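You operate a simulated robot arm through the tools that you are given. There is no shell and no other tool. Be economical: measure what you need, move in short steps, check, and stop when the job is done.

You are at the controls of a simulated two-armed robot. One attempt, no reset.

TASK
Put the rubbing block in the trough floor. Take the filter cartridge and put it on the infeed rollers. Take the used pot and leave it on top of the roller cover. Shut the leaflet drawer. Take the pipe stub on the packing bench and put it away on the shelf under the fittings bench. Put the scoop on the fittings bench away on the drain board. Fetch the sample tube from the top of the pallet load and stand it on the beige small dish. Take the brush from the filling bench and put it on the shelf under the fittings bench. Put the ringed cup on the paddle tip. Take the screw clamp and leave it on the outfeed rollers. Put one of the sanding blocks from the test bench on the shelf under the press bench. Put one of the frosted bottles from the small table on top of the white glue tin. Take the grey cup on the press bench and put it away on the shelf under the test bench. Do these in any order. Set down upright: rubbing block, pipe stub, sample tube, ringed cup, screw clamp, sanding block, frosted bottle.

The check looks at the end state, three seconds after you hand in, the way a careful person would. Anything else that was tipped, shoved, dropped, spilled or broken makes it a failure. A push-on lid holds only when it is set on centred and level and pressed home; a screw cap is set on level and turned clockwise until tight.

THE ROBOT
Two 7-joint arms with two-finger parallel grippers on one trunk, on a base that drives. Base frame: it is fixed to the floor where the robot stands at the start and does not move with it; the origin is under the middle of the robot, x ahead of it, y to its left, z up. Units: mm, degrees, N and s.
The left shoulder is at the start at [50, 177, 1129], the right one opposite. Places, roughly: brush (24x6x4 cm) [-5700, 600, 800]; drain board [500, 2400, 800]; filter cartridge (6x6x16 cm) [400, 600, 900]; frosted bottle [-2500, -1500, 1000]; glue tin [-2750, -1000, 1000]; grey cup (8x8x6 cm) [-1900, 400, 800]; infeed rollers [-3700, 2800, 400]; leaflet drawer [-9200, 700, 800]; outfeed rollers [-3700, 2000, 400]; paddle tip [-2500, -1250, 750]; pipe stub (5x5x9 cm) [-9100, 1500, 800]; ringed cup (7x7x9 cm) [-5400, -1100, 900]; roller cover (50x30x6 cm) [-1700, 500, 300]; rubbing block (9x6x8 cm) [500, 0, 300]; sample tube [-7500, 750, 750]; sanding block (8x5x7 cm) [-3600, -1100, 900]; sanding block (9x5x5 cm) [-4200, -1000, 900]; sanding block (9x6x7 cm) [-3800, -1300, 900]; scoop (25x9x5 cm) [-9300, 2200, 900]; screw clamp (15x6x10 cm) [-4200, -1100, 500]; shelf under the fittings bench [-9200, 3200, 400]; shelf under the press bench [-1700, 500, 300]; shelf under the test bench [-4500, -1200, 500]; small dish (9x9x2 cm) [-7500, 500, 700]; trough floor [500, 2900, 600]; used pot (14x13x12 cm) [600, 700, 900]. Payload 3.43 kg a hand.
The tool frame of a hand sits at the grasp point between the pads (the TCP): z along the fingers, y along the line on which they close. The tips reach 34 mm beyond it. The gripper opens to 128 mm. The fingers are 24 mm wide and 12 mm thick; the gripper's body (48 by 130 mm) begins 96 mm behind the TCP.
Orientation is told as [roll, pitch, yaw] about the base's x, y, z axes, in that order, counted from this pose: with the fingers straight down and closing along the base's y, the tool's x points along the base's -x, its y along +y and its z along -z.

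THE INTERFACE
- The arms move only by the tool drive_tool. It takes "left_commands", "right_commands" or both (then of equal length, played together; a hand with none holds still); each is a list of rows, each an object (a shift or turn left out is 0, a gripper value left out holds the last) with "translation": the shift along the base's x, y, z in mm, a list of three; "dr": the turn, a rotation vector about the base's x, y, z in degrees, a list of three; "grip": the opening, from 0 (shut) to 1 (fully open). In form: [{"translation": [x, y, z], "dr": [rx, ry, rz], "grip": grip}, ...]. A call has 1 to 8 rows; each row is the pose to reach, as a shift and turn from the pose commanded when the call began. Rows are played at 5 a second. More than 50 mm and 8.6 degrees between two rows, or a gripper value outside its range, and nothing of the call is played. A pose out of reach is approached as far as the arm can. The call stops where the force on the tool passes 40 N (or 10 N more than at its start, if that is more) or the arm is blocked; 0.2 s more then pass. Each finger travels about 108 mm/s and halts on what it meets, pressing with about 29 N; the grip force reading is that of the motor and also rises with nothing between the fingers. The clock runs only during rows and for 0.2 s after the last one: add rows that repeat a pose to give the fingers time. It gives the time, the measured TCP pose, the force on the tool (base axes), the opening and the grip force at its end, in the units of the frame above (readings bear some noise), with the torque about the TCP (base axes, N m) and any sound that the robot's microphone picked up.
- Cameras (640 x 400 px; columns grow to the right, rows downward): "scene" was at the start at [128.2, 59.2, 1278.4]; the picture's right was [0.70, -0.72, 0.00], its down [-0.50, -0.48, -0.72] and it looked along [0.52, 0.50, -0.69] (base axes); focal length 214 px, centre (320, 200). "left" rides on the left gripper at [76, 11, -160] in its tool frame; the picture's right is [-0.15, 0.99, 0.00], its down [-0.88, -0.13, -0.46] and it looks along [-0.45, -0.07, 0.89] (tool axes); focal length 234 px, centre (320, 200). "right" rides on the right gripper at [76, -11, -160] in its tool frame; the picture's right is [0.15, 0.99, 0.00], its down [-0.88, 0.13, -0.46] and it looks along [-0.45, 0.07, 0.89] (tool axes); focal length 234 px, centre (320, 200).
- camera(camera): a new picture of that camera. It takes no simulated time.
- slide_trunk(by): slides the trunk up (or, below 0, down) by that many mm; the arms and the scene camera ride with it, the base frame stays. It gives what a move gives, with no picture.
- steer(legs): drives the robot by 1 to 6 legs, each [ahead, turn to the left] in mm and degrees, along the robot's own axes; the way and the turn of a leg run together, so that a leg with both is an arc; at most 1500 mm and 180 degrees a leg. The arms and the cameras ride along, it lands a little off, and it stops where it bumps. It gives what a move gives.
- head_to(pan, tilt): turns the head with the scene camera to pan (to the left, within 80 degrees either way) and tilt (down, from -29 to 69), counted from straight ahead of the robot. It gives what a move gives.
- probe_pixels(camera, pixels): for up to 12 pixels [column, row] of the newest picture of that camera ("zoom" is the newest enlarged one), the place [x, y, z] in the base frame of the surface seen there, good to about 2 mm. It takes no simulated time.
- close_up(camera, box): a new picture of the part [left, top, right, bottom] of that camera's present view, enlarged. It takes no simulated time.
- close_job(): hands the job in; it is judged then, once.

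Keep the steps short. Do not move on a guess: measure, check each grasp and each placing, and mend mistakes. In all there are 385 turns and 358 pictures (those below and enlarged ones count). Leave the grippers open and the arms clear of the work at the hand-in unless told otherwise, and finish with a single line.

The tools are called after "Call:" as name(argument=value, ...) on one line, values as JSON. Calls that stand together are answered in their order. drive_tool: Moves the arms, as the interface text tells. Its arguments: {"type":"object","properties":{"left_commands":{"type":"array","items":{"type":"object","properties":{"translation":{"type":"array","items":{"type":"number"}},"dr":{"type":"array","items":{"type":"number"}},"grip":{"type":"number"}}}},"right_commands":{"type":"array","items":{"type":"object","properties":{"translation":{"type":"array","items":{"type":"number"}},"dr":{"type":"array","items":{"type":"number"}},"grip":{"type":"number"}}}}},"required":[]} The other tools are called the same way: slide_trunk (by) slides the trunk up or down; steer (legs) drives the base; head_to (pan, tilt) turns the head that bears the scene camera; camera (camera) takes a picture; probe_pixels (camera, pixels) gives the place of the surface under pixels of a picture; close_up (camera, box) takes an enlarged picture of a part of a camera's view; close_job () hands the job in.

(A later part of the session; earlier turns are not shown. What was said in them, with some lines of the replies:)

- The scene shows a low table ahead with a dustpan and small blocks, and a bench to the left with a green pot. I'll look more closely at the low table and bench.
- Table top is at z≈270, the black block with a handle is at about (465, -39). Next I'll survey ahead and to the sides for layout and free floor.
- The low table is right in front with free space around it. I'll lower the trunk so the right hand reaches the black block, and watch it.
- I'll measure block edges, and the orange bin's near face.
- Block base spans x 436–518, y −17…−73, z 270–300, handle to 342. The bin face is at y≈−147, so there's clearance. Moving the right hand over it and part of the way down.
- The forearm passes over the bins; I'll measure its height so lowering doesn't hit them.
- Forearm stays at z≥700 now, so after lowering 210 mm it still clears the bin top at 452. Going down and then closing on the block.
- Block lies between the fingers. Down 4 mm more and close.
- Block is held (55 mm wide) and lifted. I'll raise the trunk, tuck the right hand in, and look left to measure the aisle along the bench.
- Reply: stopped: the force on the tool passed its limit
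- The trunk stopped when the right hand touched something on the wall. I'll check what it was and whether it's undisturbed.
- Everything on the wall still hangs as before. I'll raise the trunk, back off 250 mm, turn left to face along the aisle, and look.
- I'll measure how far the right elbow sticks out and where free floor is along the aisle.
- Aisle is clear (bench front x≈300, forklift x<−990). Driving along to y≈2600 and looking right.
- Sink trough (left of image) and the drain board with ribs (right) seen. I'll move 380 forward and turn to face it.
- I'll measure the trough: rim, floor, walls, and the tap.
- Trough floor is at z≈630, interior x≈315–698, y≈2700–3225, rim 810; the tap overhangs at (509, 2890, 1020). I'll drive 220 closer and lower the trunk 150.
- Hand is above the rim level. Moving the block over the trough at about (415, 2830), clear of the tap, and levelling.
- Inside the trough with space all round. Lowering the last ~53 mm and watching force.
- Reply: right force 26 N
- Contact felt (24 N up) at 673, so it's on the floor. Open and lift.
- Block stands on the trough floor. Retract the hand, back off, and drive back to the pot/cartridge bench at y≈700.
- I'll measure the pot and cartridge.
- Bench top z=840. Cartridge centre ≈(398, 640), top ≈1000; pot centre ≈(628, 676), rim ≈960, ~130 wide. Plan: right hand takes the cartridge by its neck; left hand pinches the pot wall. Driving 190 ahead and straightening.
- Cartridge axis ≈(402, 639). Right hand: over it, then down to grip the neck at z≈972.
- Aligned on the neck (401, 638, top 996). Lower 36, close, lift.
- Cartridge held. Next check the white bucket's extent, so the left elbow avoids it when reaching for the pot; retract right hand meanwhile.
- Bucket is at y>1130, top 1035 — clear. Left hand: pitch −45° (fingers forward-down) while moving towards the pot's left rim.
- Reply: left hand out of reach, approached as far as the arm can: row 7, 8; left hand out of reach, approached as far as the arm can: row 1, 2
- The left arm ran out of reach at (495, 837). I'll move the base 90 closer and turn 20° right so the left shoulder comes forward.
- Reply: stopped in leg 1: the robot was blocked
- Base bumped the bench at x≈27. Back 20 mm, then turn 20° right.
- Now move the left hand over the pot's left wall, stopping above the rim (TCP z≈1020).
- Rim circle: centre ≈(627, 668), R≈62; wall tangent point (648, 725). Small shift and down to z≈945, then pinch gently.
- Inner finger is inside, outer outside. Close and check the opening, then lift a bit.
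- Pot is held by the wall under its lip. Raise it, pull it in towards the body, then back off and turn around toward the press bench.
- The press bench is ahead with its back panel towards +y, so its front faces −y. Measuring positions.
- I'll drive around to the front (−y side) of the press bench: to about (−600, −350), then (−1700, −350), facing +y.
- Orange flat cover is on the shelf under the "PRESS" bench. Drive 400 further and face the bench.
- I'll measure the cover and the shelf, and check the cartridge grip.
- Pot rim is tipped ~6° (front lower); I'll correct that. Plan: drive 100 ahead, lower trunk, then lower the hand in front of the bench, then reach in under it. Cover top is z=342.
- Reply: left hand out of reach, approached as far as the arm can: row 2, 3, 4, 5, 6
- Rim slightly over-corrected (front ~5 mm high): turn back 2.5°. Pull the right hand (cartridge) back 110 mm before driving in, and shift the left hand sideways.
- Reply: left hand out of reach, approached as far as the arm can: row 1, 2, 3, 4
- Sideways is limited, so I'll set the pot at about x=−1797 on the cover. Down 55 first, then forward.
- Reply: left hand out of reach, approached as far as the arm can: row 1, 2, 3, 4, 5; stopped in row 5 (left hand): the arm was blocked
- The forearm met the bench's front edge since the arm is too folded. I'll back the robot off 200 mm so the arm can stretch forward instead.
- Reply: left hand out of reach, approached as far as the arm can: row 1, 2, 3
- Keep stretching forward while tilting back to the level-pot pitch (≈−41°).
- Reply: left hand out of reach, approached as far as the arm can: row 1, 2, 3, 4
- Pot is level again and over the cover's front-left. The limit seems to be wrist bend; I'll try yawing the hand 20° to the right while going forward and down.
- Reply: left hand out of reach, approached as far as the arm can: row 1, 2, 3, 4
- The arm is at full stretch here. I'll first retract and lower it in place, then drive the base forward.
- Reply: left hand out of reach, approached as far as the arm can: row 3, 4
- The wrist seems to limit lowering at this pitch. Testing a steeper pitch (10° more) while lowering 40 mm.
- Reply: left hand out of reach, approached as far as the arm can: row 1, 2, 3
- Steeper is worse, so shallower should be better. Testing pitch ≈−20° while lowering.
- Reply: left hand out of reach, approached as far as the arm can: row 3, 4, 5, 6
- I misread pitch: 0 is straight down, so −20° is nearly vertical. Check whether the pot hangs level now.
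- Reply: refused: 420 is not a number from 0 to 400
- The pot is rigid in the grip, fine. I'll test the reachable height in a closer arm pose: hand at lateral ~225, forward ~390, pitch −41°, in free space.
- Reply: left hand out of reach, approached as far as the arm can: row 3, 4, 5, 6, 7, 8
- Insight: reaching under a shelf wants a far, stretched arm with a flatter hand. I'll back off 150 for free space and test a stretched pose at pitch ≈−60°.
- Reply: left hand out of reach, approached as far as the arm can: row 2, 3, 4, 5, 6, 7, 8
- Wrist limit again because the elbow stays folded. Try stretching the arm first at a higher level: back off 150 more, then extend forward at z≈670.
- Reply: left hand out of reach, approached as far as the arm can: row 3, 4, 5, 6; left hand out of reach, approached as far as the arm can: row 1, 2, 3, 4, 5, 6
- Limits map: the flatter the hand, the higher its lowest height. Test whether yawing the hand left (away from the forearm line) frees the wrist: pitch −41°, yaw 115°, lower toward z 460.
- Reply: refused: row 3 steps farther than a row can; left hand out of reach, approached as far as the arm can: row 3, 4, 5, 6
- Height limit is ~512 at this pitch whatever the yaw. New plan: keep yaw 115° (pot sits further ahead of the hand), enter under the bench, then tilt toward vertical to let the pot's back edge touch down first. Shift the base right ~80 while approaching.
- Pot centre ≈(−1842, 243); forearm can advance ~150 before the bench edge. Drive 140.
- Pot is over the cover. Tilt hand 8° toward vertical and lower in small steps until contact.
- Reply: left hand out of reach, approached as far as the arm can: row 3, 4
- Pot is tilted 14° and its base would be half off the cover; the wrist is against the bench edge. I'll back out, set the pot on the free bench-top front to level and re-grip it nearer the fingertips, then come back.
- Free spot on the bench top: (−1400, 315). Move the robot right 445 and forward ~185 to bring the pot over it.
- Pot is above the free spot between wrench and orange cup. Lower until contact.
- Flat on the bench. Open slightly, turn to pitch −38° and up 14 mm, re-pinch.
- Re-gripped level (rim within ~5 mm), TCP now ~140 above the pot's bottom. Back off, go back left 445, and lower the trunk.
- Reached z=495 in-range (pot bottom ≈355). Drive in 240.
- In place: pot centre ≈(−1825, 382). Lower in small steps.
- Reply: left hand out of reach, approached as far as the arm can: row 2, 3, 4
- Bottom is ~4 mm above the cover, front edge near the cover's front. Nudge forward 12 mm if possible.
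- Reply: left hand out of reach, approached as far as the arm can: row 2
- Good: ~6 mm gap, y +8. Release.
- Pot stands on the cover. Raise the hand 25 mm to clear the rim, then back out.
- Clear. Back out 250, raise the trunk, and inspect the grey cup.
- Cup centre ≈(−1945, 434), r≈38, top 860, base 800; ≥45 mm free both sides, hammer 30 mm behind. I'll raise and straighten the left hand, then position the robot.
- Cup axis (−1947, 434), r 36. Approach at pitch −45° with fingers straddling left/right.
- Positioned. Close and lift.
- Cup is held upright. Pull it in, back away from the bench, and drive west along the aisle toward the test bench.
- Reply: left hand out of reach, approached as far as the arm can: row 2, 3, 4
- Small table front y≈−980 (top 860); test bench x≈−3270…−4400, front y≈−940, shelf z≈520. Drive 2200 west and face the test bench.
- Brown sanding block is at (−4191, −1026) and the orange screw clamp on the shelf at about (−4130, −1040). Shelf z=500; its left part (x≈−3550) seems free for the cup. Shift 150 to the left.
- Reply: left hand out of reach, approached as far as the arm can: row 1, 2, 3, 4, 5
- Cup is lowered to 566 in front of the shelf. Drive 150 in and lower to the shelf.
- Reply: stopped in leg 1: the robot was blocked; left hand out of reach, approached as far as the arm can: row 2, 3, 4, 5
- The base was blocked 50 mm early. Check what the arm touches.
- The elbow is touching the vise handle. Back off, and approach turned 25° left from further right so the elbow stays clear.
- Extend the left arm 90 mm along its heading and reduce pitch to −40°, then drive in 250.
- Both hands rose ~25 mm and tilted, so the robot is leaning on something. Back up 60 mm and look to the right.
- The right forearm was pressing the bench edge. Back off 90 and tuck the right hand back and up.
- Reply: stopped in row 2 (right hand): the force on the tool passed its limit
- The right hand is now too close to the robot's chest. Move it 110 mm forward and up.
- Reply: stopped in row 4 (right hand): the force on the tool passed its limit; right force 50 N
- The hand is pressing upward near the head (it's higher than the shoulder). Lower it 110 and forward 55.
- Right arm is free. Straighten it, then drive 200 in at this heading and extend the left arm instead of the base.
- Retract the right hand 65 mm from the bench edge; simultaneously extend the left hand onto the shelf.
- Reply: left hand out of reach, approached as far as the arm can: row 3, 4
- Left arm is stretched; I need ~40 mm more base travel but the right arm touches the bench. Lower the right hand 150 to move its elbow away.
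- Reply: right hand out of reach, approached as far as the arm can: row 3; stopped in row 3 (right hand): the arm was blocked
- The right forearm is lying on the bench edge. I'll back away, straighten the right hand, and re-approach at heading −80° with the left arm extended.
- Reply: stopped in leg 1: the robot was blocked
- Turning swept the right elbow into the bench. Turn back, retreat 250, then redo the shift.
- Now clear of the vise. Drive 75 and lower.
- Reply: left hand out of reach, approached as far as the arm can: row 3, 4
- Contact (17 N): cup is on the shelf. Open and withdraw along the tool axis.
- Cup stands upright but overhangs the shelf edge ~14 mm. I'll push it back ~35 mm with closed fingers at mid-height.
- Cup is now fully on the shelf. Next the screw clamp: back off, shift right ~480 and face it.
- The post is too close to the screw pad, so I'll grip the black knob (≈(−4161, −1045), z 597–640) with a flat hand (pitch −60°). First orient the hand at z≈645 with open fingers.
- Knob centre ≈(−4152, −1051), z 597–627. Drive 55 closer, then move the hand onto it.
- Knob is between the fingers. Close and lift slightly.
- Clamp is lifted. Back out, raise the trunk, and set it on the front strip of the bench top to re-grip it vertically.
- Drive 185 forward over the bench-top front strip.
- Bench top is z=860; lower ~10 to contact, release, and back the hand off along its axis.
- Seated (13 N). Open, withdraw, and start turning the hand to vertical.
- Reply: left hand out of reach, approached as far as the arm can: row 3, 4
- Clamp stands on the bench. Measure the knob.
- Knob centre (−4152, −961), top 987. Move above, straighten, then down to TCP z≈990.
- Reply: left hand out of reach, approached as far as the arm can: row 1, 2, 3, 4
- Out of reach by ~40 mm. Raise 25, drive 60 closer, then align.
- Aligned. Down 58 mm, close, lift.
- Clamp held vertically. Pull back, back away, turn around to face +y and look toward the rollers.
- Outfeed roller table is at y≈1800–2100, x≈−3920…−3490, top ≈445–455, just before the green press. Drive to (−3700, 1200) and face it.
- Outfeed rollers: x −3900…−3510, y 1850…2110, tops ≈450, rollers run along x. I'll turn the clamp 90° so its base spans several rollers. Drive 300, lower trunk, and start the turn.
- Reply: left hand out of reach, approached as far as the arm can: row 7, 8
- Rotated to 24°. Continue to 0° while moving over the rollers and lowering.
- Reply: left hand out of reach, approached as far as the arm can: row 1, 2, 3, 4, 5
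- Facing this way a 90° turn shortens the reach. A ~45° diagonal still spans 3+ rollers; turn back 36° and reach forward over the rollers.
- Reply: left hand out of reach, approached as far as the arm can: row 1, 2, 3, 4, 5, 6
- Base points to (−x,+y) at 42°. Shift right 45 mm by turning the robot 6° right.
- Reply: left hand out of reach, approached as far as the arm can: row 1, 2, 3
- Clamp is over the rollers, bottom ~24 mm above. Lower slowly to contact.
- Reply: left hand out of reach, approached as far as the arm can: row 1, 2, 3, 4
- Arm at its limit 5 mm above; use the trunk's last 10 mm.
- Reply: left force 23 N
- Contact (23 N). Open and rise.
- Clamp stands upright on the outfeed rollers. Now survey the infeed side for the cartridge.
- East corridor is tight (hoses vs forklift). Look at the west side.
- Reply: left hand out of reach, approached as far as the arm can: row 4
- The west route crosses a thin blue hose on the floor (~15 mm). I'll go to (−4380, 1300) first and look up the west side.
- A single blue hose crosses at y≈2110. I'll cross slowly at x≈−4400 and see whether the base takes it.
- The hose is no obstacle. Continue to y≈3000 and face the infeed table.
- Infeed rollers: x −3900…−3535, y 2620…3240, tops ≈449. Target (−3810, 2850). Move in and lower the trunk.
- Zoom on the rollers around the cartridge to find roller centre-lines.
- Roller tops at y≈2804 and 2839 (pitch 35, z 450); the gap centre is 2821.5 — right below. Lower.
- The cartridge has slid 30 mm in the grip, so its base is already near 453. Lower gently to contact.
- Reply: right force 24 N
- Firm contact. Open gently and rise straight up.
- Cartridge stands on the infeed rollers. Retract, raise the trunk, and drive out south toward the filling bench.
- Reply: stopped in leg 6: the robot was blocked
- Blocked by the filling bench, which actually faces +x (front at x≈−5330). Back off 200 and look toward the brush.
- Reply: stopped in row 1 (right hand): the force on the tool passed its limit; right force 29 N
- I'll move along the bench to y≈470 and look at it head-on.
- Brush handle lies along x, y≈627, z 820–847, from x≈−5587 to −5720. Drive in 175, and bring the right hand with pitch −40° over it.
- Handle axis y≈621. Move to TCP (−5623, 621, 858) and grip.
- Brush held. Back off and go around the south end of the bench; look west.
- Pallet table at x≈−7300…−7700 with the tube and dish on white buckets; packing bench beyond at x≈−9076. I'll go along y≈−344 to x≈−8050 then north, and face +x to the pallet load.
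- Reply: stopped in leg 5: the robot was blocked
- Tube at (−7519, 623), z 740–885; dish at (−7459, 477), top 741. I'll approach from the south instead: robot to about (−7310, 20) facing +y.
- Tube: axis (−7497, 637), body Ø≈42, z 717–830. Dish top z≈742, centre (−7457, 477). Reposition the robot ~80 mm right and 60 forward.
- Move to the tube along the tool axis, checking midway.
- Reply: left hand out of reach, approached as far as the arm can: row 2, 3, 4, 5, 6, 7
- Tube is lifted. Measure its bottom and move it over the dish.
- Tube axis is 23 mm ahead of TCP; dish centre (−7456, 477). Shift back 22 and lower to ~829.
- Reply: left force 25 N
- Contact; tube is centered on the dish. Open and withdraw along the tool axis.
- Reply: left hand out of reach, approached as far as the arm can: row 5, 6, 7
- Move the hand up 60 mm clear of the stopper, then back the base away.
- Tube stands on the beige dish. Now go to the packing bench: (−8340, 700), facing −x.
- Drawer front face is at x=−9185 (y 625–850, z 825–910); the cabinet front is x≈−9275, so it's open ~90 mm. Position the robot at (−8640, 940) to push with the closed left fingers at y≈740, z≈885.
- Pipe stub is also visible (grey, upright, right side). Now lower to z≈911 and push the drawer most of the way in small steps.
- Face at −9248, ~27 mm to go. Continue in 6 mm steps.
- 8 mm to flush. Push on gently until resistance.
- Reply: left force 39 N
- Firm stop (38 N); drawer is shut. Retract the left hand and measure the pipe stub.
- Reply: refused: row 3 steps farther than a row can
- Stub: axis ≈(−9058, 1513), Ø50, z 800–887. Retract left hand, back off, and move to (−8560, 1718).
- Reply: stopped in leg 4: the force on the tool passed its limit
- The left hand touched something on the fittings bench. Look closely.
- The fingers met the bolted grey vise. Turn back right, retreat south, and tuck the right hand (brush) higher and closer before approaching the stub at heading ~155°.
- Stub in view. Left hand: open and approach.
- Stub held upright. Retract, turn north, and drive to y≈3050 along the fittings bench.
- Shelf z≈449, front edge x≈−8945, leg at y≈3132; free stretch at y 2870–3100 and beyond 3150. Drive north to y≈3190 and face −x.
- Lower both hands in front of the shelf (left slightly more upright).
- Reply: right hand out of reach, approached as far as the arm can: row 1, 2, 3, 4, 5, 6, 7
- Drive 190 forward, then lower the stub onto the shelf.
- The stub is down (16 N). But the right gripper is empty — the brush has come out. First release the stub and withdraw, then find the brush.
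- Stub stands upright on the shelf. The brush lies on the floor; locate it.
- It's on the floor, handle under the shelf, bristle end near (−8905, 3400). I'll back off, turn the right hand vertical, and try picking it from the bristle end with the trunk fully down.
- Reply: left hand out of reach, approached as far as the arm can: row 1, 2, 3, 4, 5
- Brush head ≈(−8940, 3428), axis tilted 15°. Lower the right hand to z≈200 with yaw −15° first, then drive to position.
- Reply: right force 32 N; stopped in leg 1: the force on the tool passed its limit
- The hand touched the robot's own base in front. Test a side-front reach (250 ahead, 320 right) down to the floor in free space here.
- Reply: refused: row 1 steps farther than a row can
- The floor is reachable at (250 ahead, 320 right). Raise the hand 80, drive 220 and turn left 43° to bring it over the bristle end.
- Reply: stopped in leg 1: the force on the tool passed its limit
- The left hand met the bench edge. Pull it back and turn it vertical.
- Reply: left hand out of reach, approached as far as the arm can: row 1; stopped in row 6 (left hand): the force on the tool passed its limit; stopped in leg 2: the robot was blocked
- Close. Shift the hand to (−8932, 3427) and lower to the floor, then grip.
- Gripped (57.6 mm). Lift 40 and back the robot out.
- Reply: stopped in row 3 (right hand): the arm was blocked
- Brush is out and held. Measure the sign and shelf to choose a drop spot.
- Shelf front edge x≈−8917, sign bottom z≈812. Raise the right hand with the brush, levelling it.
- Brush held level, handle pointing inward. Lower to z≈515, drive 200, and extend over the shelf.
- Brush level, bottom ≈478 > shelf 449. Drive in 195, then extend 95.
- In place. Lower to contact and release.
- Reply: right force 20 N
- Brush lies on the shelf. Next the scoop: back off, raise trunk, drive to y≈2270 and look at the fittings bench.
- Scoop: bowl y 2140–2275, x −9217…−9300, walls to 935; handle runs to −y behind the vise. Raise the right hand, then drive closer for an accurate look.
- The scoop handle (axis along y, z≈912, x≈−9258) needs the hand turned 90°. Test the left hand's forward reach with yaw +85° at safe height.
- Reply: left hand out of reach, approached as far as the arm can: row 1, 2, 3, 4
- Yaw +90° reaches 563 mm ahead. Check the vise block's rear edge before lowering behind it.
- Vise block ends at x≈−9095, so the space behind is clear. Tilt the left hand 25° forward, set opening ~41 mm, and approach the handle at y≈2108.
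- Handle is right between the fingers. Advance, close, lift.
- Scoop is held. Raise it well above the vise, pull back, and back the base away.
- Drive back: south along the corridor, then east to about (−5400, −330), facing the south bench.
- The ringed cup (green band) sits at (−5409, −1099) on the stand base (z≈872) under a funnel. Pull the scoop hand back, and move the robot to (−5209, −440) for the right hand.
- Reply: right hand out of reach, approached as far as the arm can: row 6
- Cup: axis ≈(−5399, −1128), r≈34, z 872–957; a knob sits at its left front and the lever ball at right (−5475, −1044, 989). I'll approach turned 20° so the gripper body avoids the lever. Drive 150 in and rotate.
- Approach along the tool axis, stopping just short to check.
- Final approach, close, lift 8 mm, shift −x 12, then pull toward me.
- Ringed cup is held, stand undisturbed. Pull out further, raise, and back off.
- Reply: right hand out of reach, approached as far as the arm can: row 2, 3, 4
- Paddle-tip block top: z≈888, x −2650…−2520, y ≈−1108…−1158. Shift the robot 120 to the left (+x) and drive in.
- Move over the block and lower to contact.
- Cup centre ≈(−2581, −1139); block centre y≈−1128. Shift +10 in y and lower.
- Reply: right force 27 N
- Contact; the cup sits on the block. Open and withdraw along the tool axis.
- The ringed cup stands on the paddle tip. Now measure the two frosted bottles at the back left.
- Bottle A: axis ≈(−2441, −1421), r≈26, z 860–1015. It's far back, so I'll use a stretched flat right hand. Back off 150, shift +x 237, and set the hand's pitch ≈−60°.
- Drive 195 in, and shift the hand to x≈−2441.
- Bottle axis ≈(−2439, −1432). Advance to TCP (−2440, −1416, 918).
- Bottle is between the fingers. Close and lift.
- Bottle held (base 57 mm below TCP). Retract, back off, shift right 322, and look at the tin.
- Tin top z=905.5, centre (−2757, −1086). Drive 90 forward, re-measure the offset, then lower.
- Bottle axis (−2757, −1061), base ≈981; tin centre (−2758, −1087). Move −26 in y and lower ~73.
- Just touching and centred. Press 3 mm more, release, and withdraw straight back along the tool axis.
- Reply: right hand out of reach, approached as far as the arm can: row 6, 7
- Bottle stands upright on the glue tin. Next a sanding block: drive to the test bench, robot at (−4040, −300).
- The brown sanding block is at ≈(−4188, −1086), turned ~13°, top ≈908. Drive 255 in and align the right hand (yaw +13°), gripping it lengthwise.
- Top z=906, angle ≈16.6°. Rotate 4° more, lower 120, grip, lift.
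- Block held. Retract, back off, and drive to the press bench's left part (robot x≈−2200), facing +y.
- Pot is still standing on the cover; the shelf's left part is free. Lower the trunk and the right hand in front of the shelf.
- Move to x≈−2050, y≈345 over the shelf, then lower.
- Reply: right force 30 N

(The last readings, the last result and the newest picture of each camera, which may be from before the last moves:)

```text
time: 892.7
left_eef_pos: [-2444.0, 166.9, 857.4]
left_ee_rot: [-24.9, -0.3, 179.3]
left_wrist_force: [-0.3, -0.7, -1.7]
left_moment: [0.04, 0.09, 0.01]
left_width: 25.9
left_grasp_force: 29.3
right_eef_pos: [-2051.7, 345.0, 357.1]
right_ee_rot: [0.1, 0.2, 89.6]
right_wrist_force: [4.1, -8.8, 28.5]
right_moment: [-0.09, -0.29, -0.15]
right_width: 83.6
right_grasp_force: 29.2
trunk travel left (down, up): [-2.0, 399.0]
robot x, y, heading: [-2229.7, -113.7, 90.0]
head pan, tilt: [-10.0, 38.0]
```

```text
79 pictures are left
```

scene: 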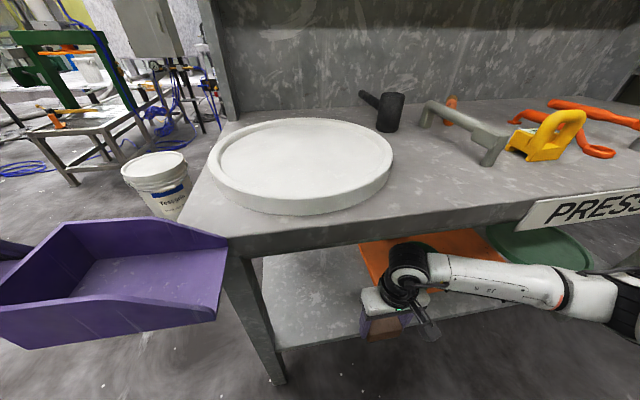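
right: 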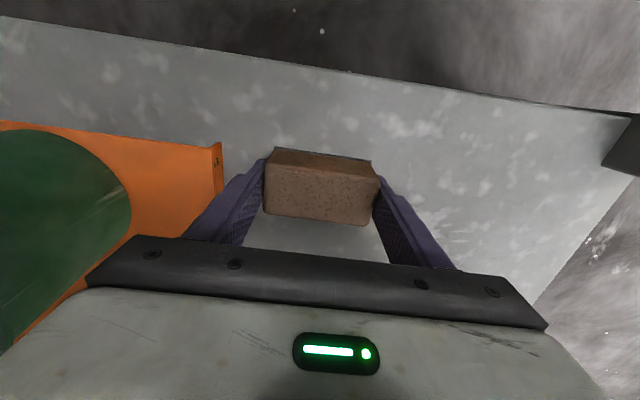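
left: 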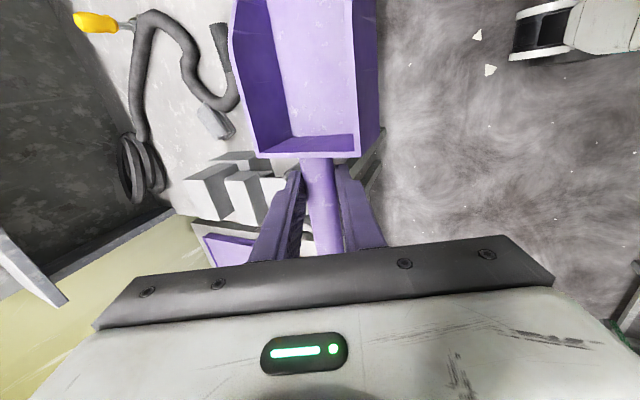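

On the shelf. Open, rise, withdraw.

Call:
drive_tool(right_commands=[{"translation": [0, 0, 2], "grip": 0.85}, {"translation": [0, 0, 2]}, {"translation": [0, 0, 2]}, {"translation": [0, 0, 40]}, {"translation": [0, 0, 70]}, {"translation": [0, -45, 75]}, {"translation": [0, -90, 75]}, {"translation": [0, -130, 75]}])

Call:
camera(camera="right")

```text
time: 894.5
left_eef_pos: [-2443.9, 167.1, 856.6]
left_ee_rot: [-24.8, -0.4, 179.3]
left_wrist_force: [-0.1, 0.3, -1.8]
left_moment: [0.01, 0.06, 0.02]
left_width: 26.0
left_grasp_force: 29.0
right_eef_pos: [-2050.8, 216.5, 429.9]
right_ee_rot: [0.1, 0.4, 89.6]
right_wrist_force: [0.0, 0.0, -0.3]
right_moment: [0.01, -0.02, -0.03]
right_width: 108.6
right_grasp_force: 0.1
trunk travel left (down, up): [-2.0, 399.0]
robot x, y, heading: [-2225.3, -113.0, 90.1]
head pan, tilt: [-10.0, 38.0]
```

```text
78 pictures are left
```

right: 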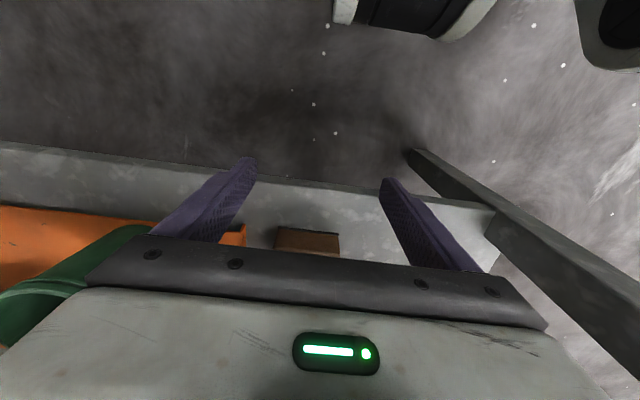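

Sanding block stands on the shelf. Last: the scoop to the drain board. Back off, raise the trunk, and drive over.

Call:
steer(legs=[[-230, 0]])

Call:
slide_trunk(by=300)

Call:
steer(legs=[[0, -90], [1500, 0], [450, 0], [0, 90], [1500, 0], [1280, 0]])

Call:
steer(legs=[[0, -90]])

Call:
head_to(pan=10, tilt=35)

Call:
camera(camera="scene")

```text
time: 896.2
left_eef_pos: [-2444.0, -56.9, 856.1]
left_ee_rot: [-24.8, -0.3, 179.1]
left_wrist_force: [0.2, 0.4, -0.8]
left_moment: [0.0, 0.05, -0.03]
left_width: 25.9
left_grasp_force: 28.8
right_eef_pos: [-2051.2, -8.1, 430.8]
right_ee_rot: [0.1, 0.4, 89.6]
right_wrist_force: [-0.4, -0.3, 0.4]
right_moment: [0.01, -0.01, -0.02]
right_width: 108.7
right_grasp_force: 0.0
trunk travel left (down, up): [-2.0, 399.0]
robot x, y, heading: [-2228.3, -341.5, 89.8]
head pan, tilt: [-10.0, 38.0]
```

```text
time: 899.2
left_eef_pos: [-2443.9, -57.2, 1157.7]
left_ee_rot: [-24.8, -0.4, 179.2]
left_wrist_force: [0.1, -1.1, -0.7]
left_moment: [-0.02, 0.07, 0.01]
left_width: 25.8
left_grasp_force: 29.1
right_eef_pos: [-2050.4, -8.8, 731.2]
right_ee_rot: [0.1, 0.4, 89.6]
right_wrist_force: [0.3, 0.2, 0.1]
right_moment: [-0.03, -0.02, -0.03]
right_width: 108.7
right_grasp_force: 0.0
trunk travel left (down, up): [-302.0, 99.0]
robot x, y, heading: [-2225.8, -338.6, 89.7]
head pan, tilt: [-10.0, 38.0]
```

```text
time: 929.8
left_eef_pos: [-490.5, 2702.0, 1157.9]
left_ee_rot: [-24.8, -0.4, 178.7]
left_wrist_force: [-0.9, 0.4, -1.0]
left_moment: [-0.05, 0.04, 0.01]
left_width: 26.0
left_grasp_force: 29.5
right_eef_pos: [-97.4, 2746.7, 730.0]
right_ee_rot: [0.0, 0.4, 89.1]
right_wrist_force: [1.2, 0.8, 0.3]
right_moment: [-0.04, 0.01, 0.03]
right_width: 108.8
right_grasp_force: 0.0
trunk travel left (down, up): [-302.0, 99.0]
robot x, y, heading: [-275.3, 2414.5, 89.3]
head pan, tilt: [-10.0, 38.0]
```

```text
time: 934.0
left_eef_pos: [11.4, 2627.3, 1156.6]
left_ee_rot: [-24.8, -0.4, 88.4]
left_wrist_force: [-0.3, -0.1, -0.6]
left_moment: [0.08, -0.01, -0.02]
left_width: 25.9
left_grasp_force: 29.3
right_eef_pos: [53.9, 2233.9, 729.6]
right_ee_rot: [0.2, 0.4, -1.2]
right_wrist_force: [-0.6, -0.7, -0.4]
right_moment: [-0.03, 0.01, -0.03]
right_width: 108.6
right_grasp_force: 0.0
trunk travel left (down, up): [-302.0, 99.0]
robot x, y, heading: [-273.7, 2415.5, -0.8]
head pan, tilt: [-10.0, 38.0]
```

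```text
time: 934.8
left_eef_pos: [9.9, 2628.9, 1156.6]
left_ee_rot: [-24.9, -0.4, 88.4]
left_wrist_force: [-0.4, -0.5, -0.9]
left_moment: [0.04, 0.04, 0.02]
left_width: 26.1
left_grasp_force: 29.0
right_eef_pos: [53.3, 2234.9, 730.3]
right_ee_rot: [0.1, 0.4, -1.2]
right_wrist_force: [-0.5, -0.3, -0.3]
right_moment: [0.02, -0.01, -0.01]
right_width: 108.9
right_grasp_force: 0.1
trunk travel left (down, up): [-302.0, 99.0]
robot x, y, heading: [-274.4, 2417.3, -1.1]
head pan, tilt: [10.0, 35.0]
```

```text
77 pictures are left
```

scene: 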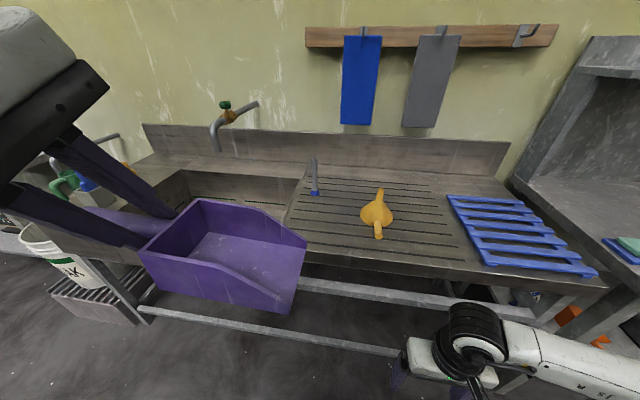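

Call:
close_up(camera="scene", box=[270, 140, 480, 280])

Call:
probe_pixels(camera="scene", pixels=[[330, 240], [420, 245], [430, 205], [378, 238], [315, 195], [452, 205], [345, 190], [410, 190], [360, 215], [395, 215], [455, 255], [302, 215]])

```text
2.86 times, centred on (375, 210) of scene
```

zoom: 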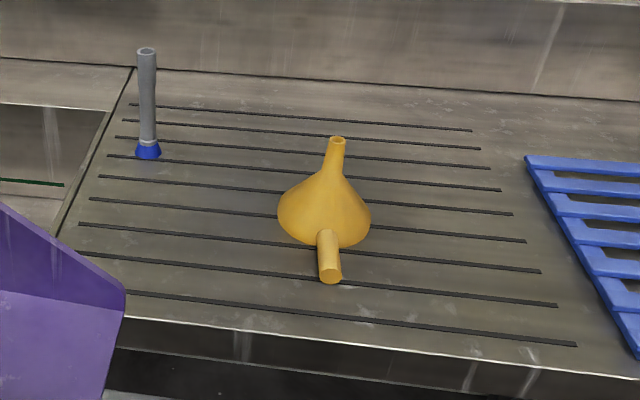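

```text
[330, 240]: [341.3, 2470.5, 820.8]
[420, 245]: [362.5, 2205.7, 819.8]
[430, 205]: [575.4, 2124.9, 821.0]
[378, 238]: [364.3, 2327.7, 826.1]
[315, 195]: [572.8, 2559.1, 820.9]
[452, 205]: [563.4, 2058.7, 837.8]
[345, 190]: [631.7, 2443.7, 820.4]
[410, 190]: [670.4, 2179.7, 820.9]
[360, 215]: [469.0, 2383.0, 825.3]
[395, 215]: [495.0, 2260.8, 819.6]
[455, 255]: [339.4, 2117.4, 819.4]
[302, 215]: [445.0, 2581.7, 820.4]
```

Drain board z=820. Free space at the back: x≈625, y 2130–2530 (funnel at (470, 2350), brush rod at (580, 2555)). Raise the right hand, shift the robot to y≈2200, and approach.

Call:
drive_tool(right_commands=[{"translation": [0, 0, 48]}, {"translation": [0, 0, 96]}, {"translation": [0, 0, 144]}, {"translation": [0, 0, 192]}, {"translation": [0, 0, 240]}, {"translation": [0, 0, 288]}, {"translation": [0, 0, 320]}])

Call:
steer(legs=[[0, -89], [215, 0], [0, 90], [285, 0]])

Call:
camera(camera="scene")

Call:
camera(camera="left")

```text
time: 936.4
left_eef_pos: [9.6, 2628.1, 1156.6]
left_ee_rot: [-24.8, -0.3, 88.4]
left_wrist_force: [-1.2, -0.2, -0.8]
left_moment: [0.1, 0.01, 0.01]
left_width: 25.9
left_grasp_force: 29.2
right_eef_pos: [52.5, 2236.9, 1050.7]
right_ee_rot: [0.1, 0.5, -1.2]
right_wrist_force: [-0.7, 0.5, -0.4]
right_moment: [0.0, 0.0, 0.05]
right_width: 108.8
right_grasp_force: 0.1
trunk travel left (down, up): [-302.0, 99.0]
robot x, y, heading: [-275.5, 2415.6, -0.9]
head pan, tilt: [10.0, 35.0]
```

```text
time: 947.2
left_eef_pos: [294.7, 2422.2, 1156.0]
left_ee_rot: [-24.8, -0.5, 89.8]
left_wrist_force: [-0.9, -1.1, -1.1]
left_moment: [0.04, -0.01, -0.01]
left_width: 25.8
left_grasp_force: 28.9
right_eef_pos: [345.7, 2031.3, 1050.6]
right_ee_rot: [0.0, 0.5, 0.2]
right_wrist_force: [-0.4, 0.2, 0.0]
right_moment: [-0.01, 0.04, -0.01]
right_width: 109.0
right_grasp_force: 0.1
trunk travel left (down, up): [-302.0, 99.0]
robot x, y, heading: [8.2, 2200.4, 0.4]
head pan, tilt: [10.0, 35.0]
```

```text
75 pictures are left
```

scene: 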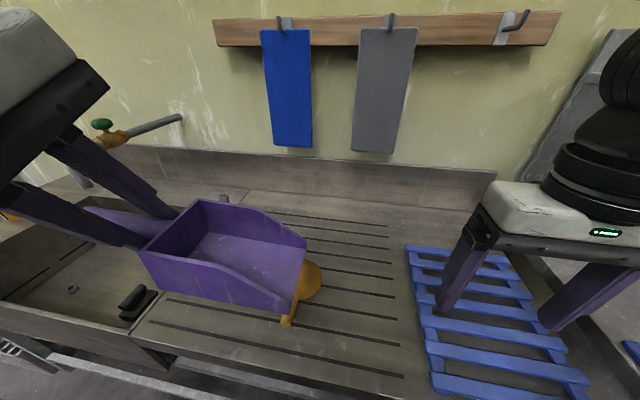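

```text
74 pictures are left
```

left: 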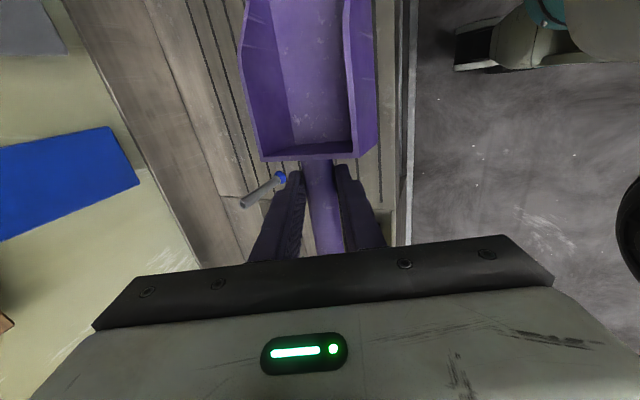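

Scoop clear of everything (the rubbing block is visible standing in the trough). Extend the left hand to x≈610 at z≈1075.

Call:
drive_tool(left_commands=[{"translation": [45, -1, -5]}, {"translation": [90, -2, -15]}, {"translation": [135, -3, -30]}, {"translation": [180, -4, -45]}, {"translation": [225, -5, -60]}, {"translation": [270, -6, -75]}, {"translation": [314, -7, -85]}])

Call:
camera(camera="scene")

```text
time: 948.8
left_eef_pos: [609.4, 2415.3, 1069.0]
left_ee_rot: [-24.8, -0.3, 89.8]
left_wrist_force: [0.4, -0.3, -1.2]
left_moment: [0.04, 0.02, 0.01]
left_width: 25.8
left_grasp_force: 28.9
right_eef_pos: [346.9, 2030.5, 1051.9]
right_ee_rot: [0.1, 0.4, 0.2]
right_wrist_force: [0.4, 0.0, -0.1]
right_moment: [-0.01, -0.01, 0.02]
right_width: 108.8
right_grasp_force: 0.1
trunk travel left (down, up): [-302.0, 99.0]
robot x, y, heading: [13.9, 2204.1, 0.6]
head pan, tilt: [10.0, 35.0]
```

```text
73 pictures are left
```

scene: 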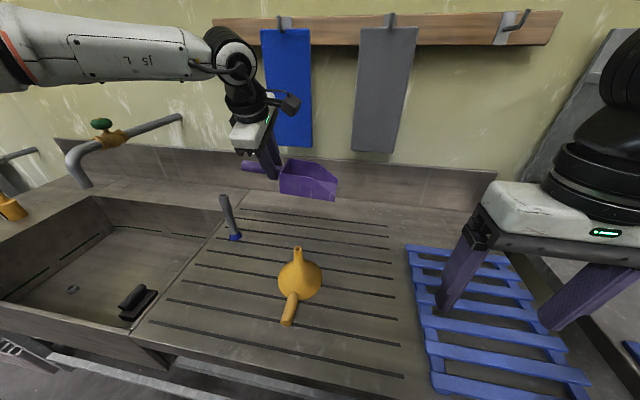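

Call:
close_up(camera="scene", box=[200, 80, 420, 260])

Call:
probe_pixels(camera="zoom", pixels=[[250, 215], [330, 235], [395, 255], [300, 180], [395, 220], [245, 190], [150, 180], [370, 240], [255, 245], [225, 60]])

```text
2.22 times, centred on (310, 170) of scene
```

zoom: 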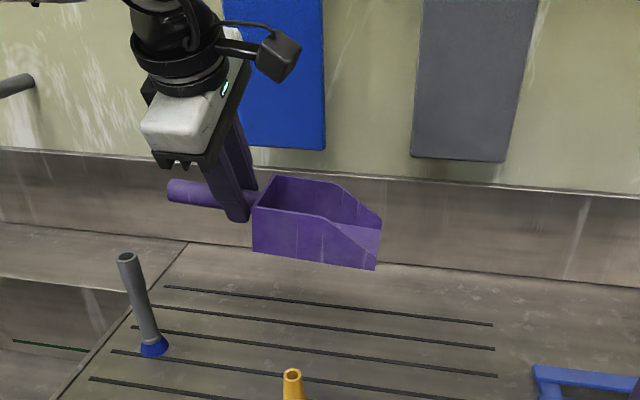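

```text
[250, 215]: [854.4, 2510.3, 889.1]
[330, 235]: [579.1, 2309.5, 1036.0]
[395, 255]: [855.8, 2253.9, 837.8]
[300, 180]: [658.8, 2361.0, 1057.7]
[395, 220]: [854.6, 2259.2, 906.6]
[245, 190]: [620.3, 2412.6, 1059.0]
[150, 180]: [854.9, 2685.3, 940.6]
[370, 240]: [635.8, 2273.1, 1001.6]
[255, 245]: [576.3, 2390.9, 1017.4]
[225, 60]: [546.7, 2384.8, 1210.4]
```

Landing zone clear. Lower, then ease to contact.

Call:
drive_tool(left_commands=[{"translation": [0, 0, -45]}, {"translation": [0, 0, -90]}, {"translation": [0, 0, -130]}, {"translation": [0, 0, -155]}, {"translation": [0, 0, -168]}, {"translation": [0, 0, -176]}, {"translation": [0, 0, -183]}, {"translation": [0, 0, -190]}])

Call:
close_up(camera="scene", box=[200, 120, 420, 300])

```text
time: 950.6
left_eef_pos: [605.1, 2415.4, 885.1]
left_ee_rot: [-25.1, -0.1, 89.8]
left_wrist_force: [2.4, -0.5, 5.7]
left_moment: [-1.08, -0.33, 0.33]
left_width: 26.2
left_grasp_force: 29.0
left hand out of reach, approached as far as the arm can: row 8
right_eef_pos: [344.9, 2030.4, 1051.5]
right_ee_rot: [0.0, 0.4, 0.2]
right_wrist_force: [0.3, 0.3, -0.6]
right_moment: [0.03, -0.02, -0.01]
right_width: 108.9
right_grasp_force: 0.0
trunk travel left (down, up): [-302.0, 99.0]
robot x, y, heading: [11.4, 2206.0, 0.4]
head pan, tilt: [10.0, 35.0]
```

```text
2.22 times, centred on (310, 210) of scene
```

zoom: 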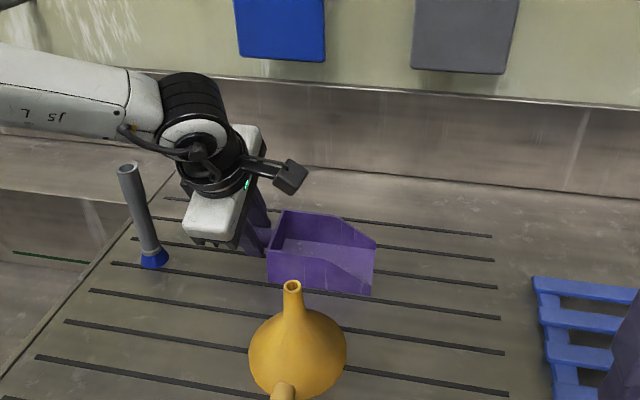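

Mouth edge touches (6 N). Lower 8 mm more with the trunk to seat it.

Call:
slide_trunk(by=-8)

Call:
close_up(camera="scene", box=[240, 180, 380, 280])

```text
time: 951.1
left_eef_pos: [605.0, 2417.1, 878.2]
left_ee_rot: [-25.0, -0.3, 89.8]
left_wrist_force: [3.8, 2.1, 12.4]
left_moment: [-0.56, -0.32, 0.33]
left_width: 26.8
left_grasp_force: 29.0
right_eef_pos: [344.9, 2029.4, 1045.4]
right_ee_rot: [0.1, 0.5, 0.2]
right_wrist_force: [0.6, 0.1, 1.0]
right_moment: [0.0, -0.01, 0.0]
right_width: 108.8
right_grasp_force: 0.0
trunk travel left (down, up): [-294.0, 107.0]
robot x, y, heading: [11.4, 2201.8, 0.4]
head pan, tilt: [10.0, 35.0]
```

```text
4.00 times, centred on (310, 230) of scene
```

zoom: 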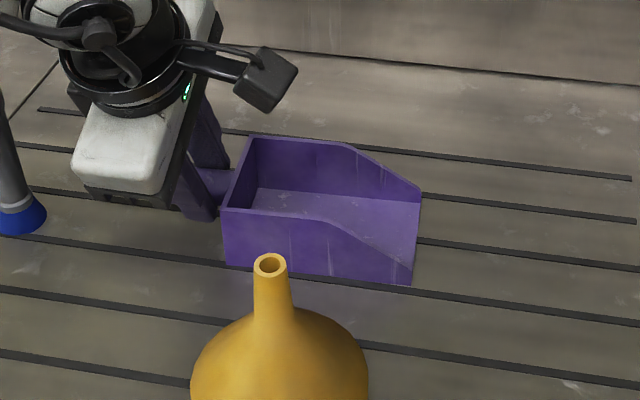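

Seated flat. Open to ~45 mm and withdraw along the tool axis.

Call:
drive_tool(left_commands=[{"translation": [0, 0, 0], "grip": 0.36}, {"translation": [0, 0, 0]}, {"translation": [0, 0, 0]}, {"translation": [-13, 0, 28]}, {"translation": [-29, 0, 62]}, {"translation": [-48, 0, 104]}, {"translation": [-70, 0, 145]}, {"translation": [-110, 0, 170]}])

Call:
camera(camera="scene")

```text
time: 953.0
left_eef_pos: [493.2, 2417.3, 1047.4]
left_ee_rot: [-24.8, -0.3, 89.7]
left_wrist_force: [-0.6, -0.2, 0.1]
left_moment: [0.0, 0.03, -0.01]
left_width: 46.2
left_grasp_force: 0.1
right_eef_pos: [345.8, 2030.3, 1042.9]
right_ee_rot: [0.1, 0.4, 0.2]
right_wrist_force: [-0.2, 0.5, -0.7]
right_moment: [0.02, -0.01, -0.02]
right_width: 108.9
right_grasp_force: 0.0
trunk travel left (down, up): [-294.0, 107.0]
robot x, y, heading: [13.1, 2204.1, 0.5]
head pan, tilt: [10.0, 35.0]
```

```text
69 pictures are left
```

scene: 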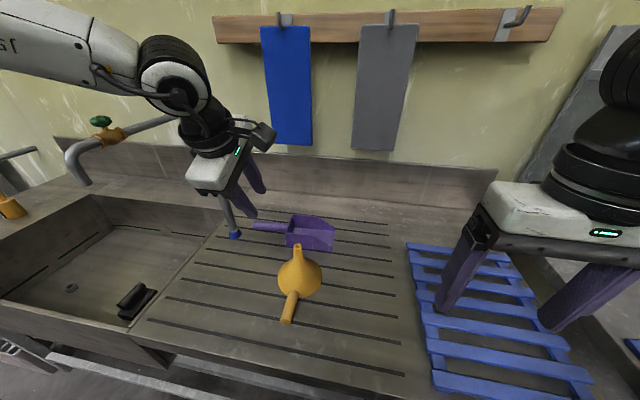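

All items are placed. Retract the arms by backing away and open the grippers.

Call:
steer(legs=[[-350, 0]])

Call:
drive_tool(left_commands=[{"translation": [0, 0, 0], "grip": 1.0}, {"translation": [0, 0, 0]}, {"translation": [0, 0, 0]}, {"translation": [0, 0, 0]}], right_commands=[{"translation": [0, 0, 0], "grip": 1.0}, {"translation": [0, 0, 0]}, {"translation": [0, 0, 0]}, {"translation": [0, 0, 0]}])

Call:
close_up(camera="scene", box=[100, 100, 500, 350])

```text
time: 955.2
left_eef_pos: [142.5, 2415.8, 1046.9]
left_ee_rot: [-24.9, -0.3, 89.8]
left_wrist_force: [0.4, -0.3, -0.4]
left_moment: [0.01, -0.01, 0.03]
left_width: 46.3
left_grasp_force: 0.0
right_eef_pos: [-7.3, 2027.3, 1044.3]
right_ee_rot: [0.1, 0.4, 0.4]
right_wrist_force: [-0.3, 0.7, 0.3]
right_moment: [0.02, -0.05, -0.03]
right_width: 108.7
right_grasp_force: 0.0
trunk travel left (down, up): [-294.0, 107.0]
robot x, y, heading: [-342.4, 2196.3, 0.6]
head pan, tilt: [10.0, 35.0]
```

```text
time: 956.2
left_eef_pos: [143.0, 2415.1, 1046.7]
left_ee_rot: [-24.8, -0.3, 89.9]
left_wrist_force: [-0.4, 0.1, 0.1]
left_moment: [-0.04, 0.03, -0.01]
left_width: 128.1
left_grasp_force: 0.0
right_eef_pos: [-5.3, 2027.2, 1044.0]
right_ee_rot: [0.1, 0.4, 0.3]
right_wrist_force: [-0.8, -0.4, 0.4]
right_moment: [-0.01, -0.02, 0.02]
right_width: 128.0
right_grasp_force: 0.0
trunk travel left (down, up): [-294.0, 107.0]
robot x, y, heading: [-340.5, 2195.8, 0.7]
head pan, tilt: [10.0, 35.0]
```

```text
1.60 times, centred on (300, 225) of scene
```

zoom: 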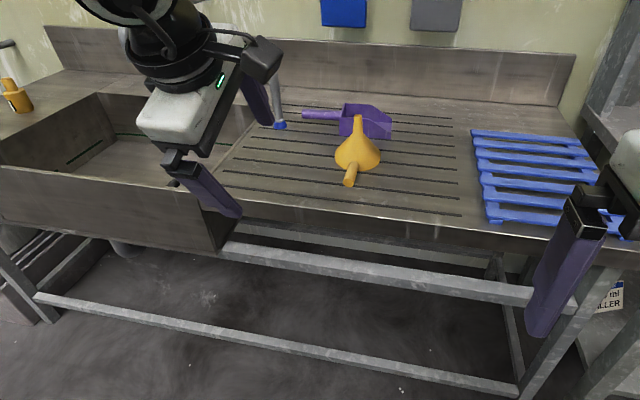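

Everything is in place, the grippers are open and the arms are clear of the work. I'm handing in.

Call:
close_job()

```text
The job is handed in.
```

All thirteen items are placed as asked and the job is handed in; on the way the brush fell to the floor and was picked up again, and an arm or hand touched the test-bench vise handle, the fittings-bench vise and several bench edges.
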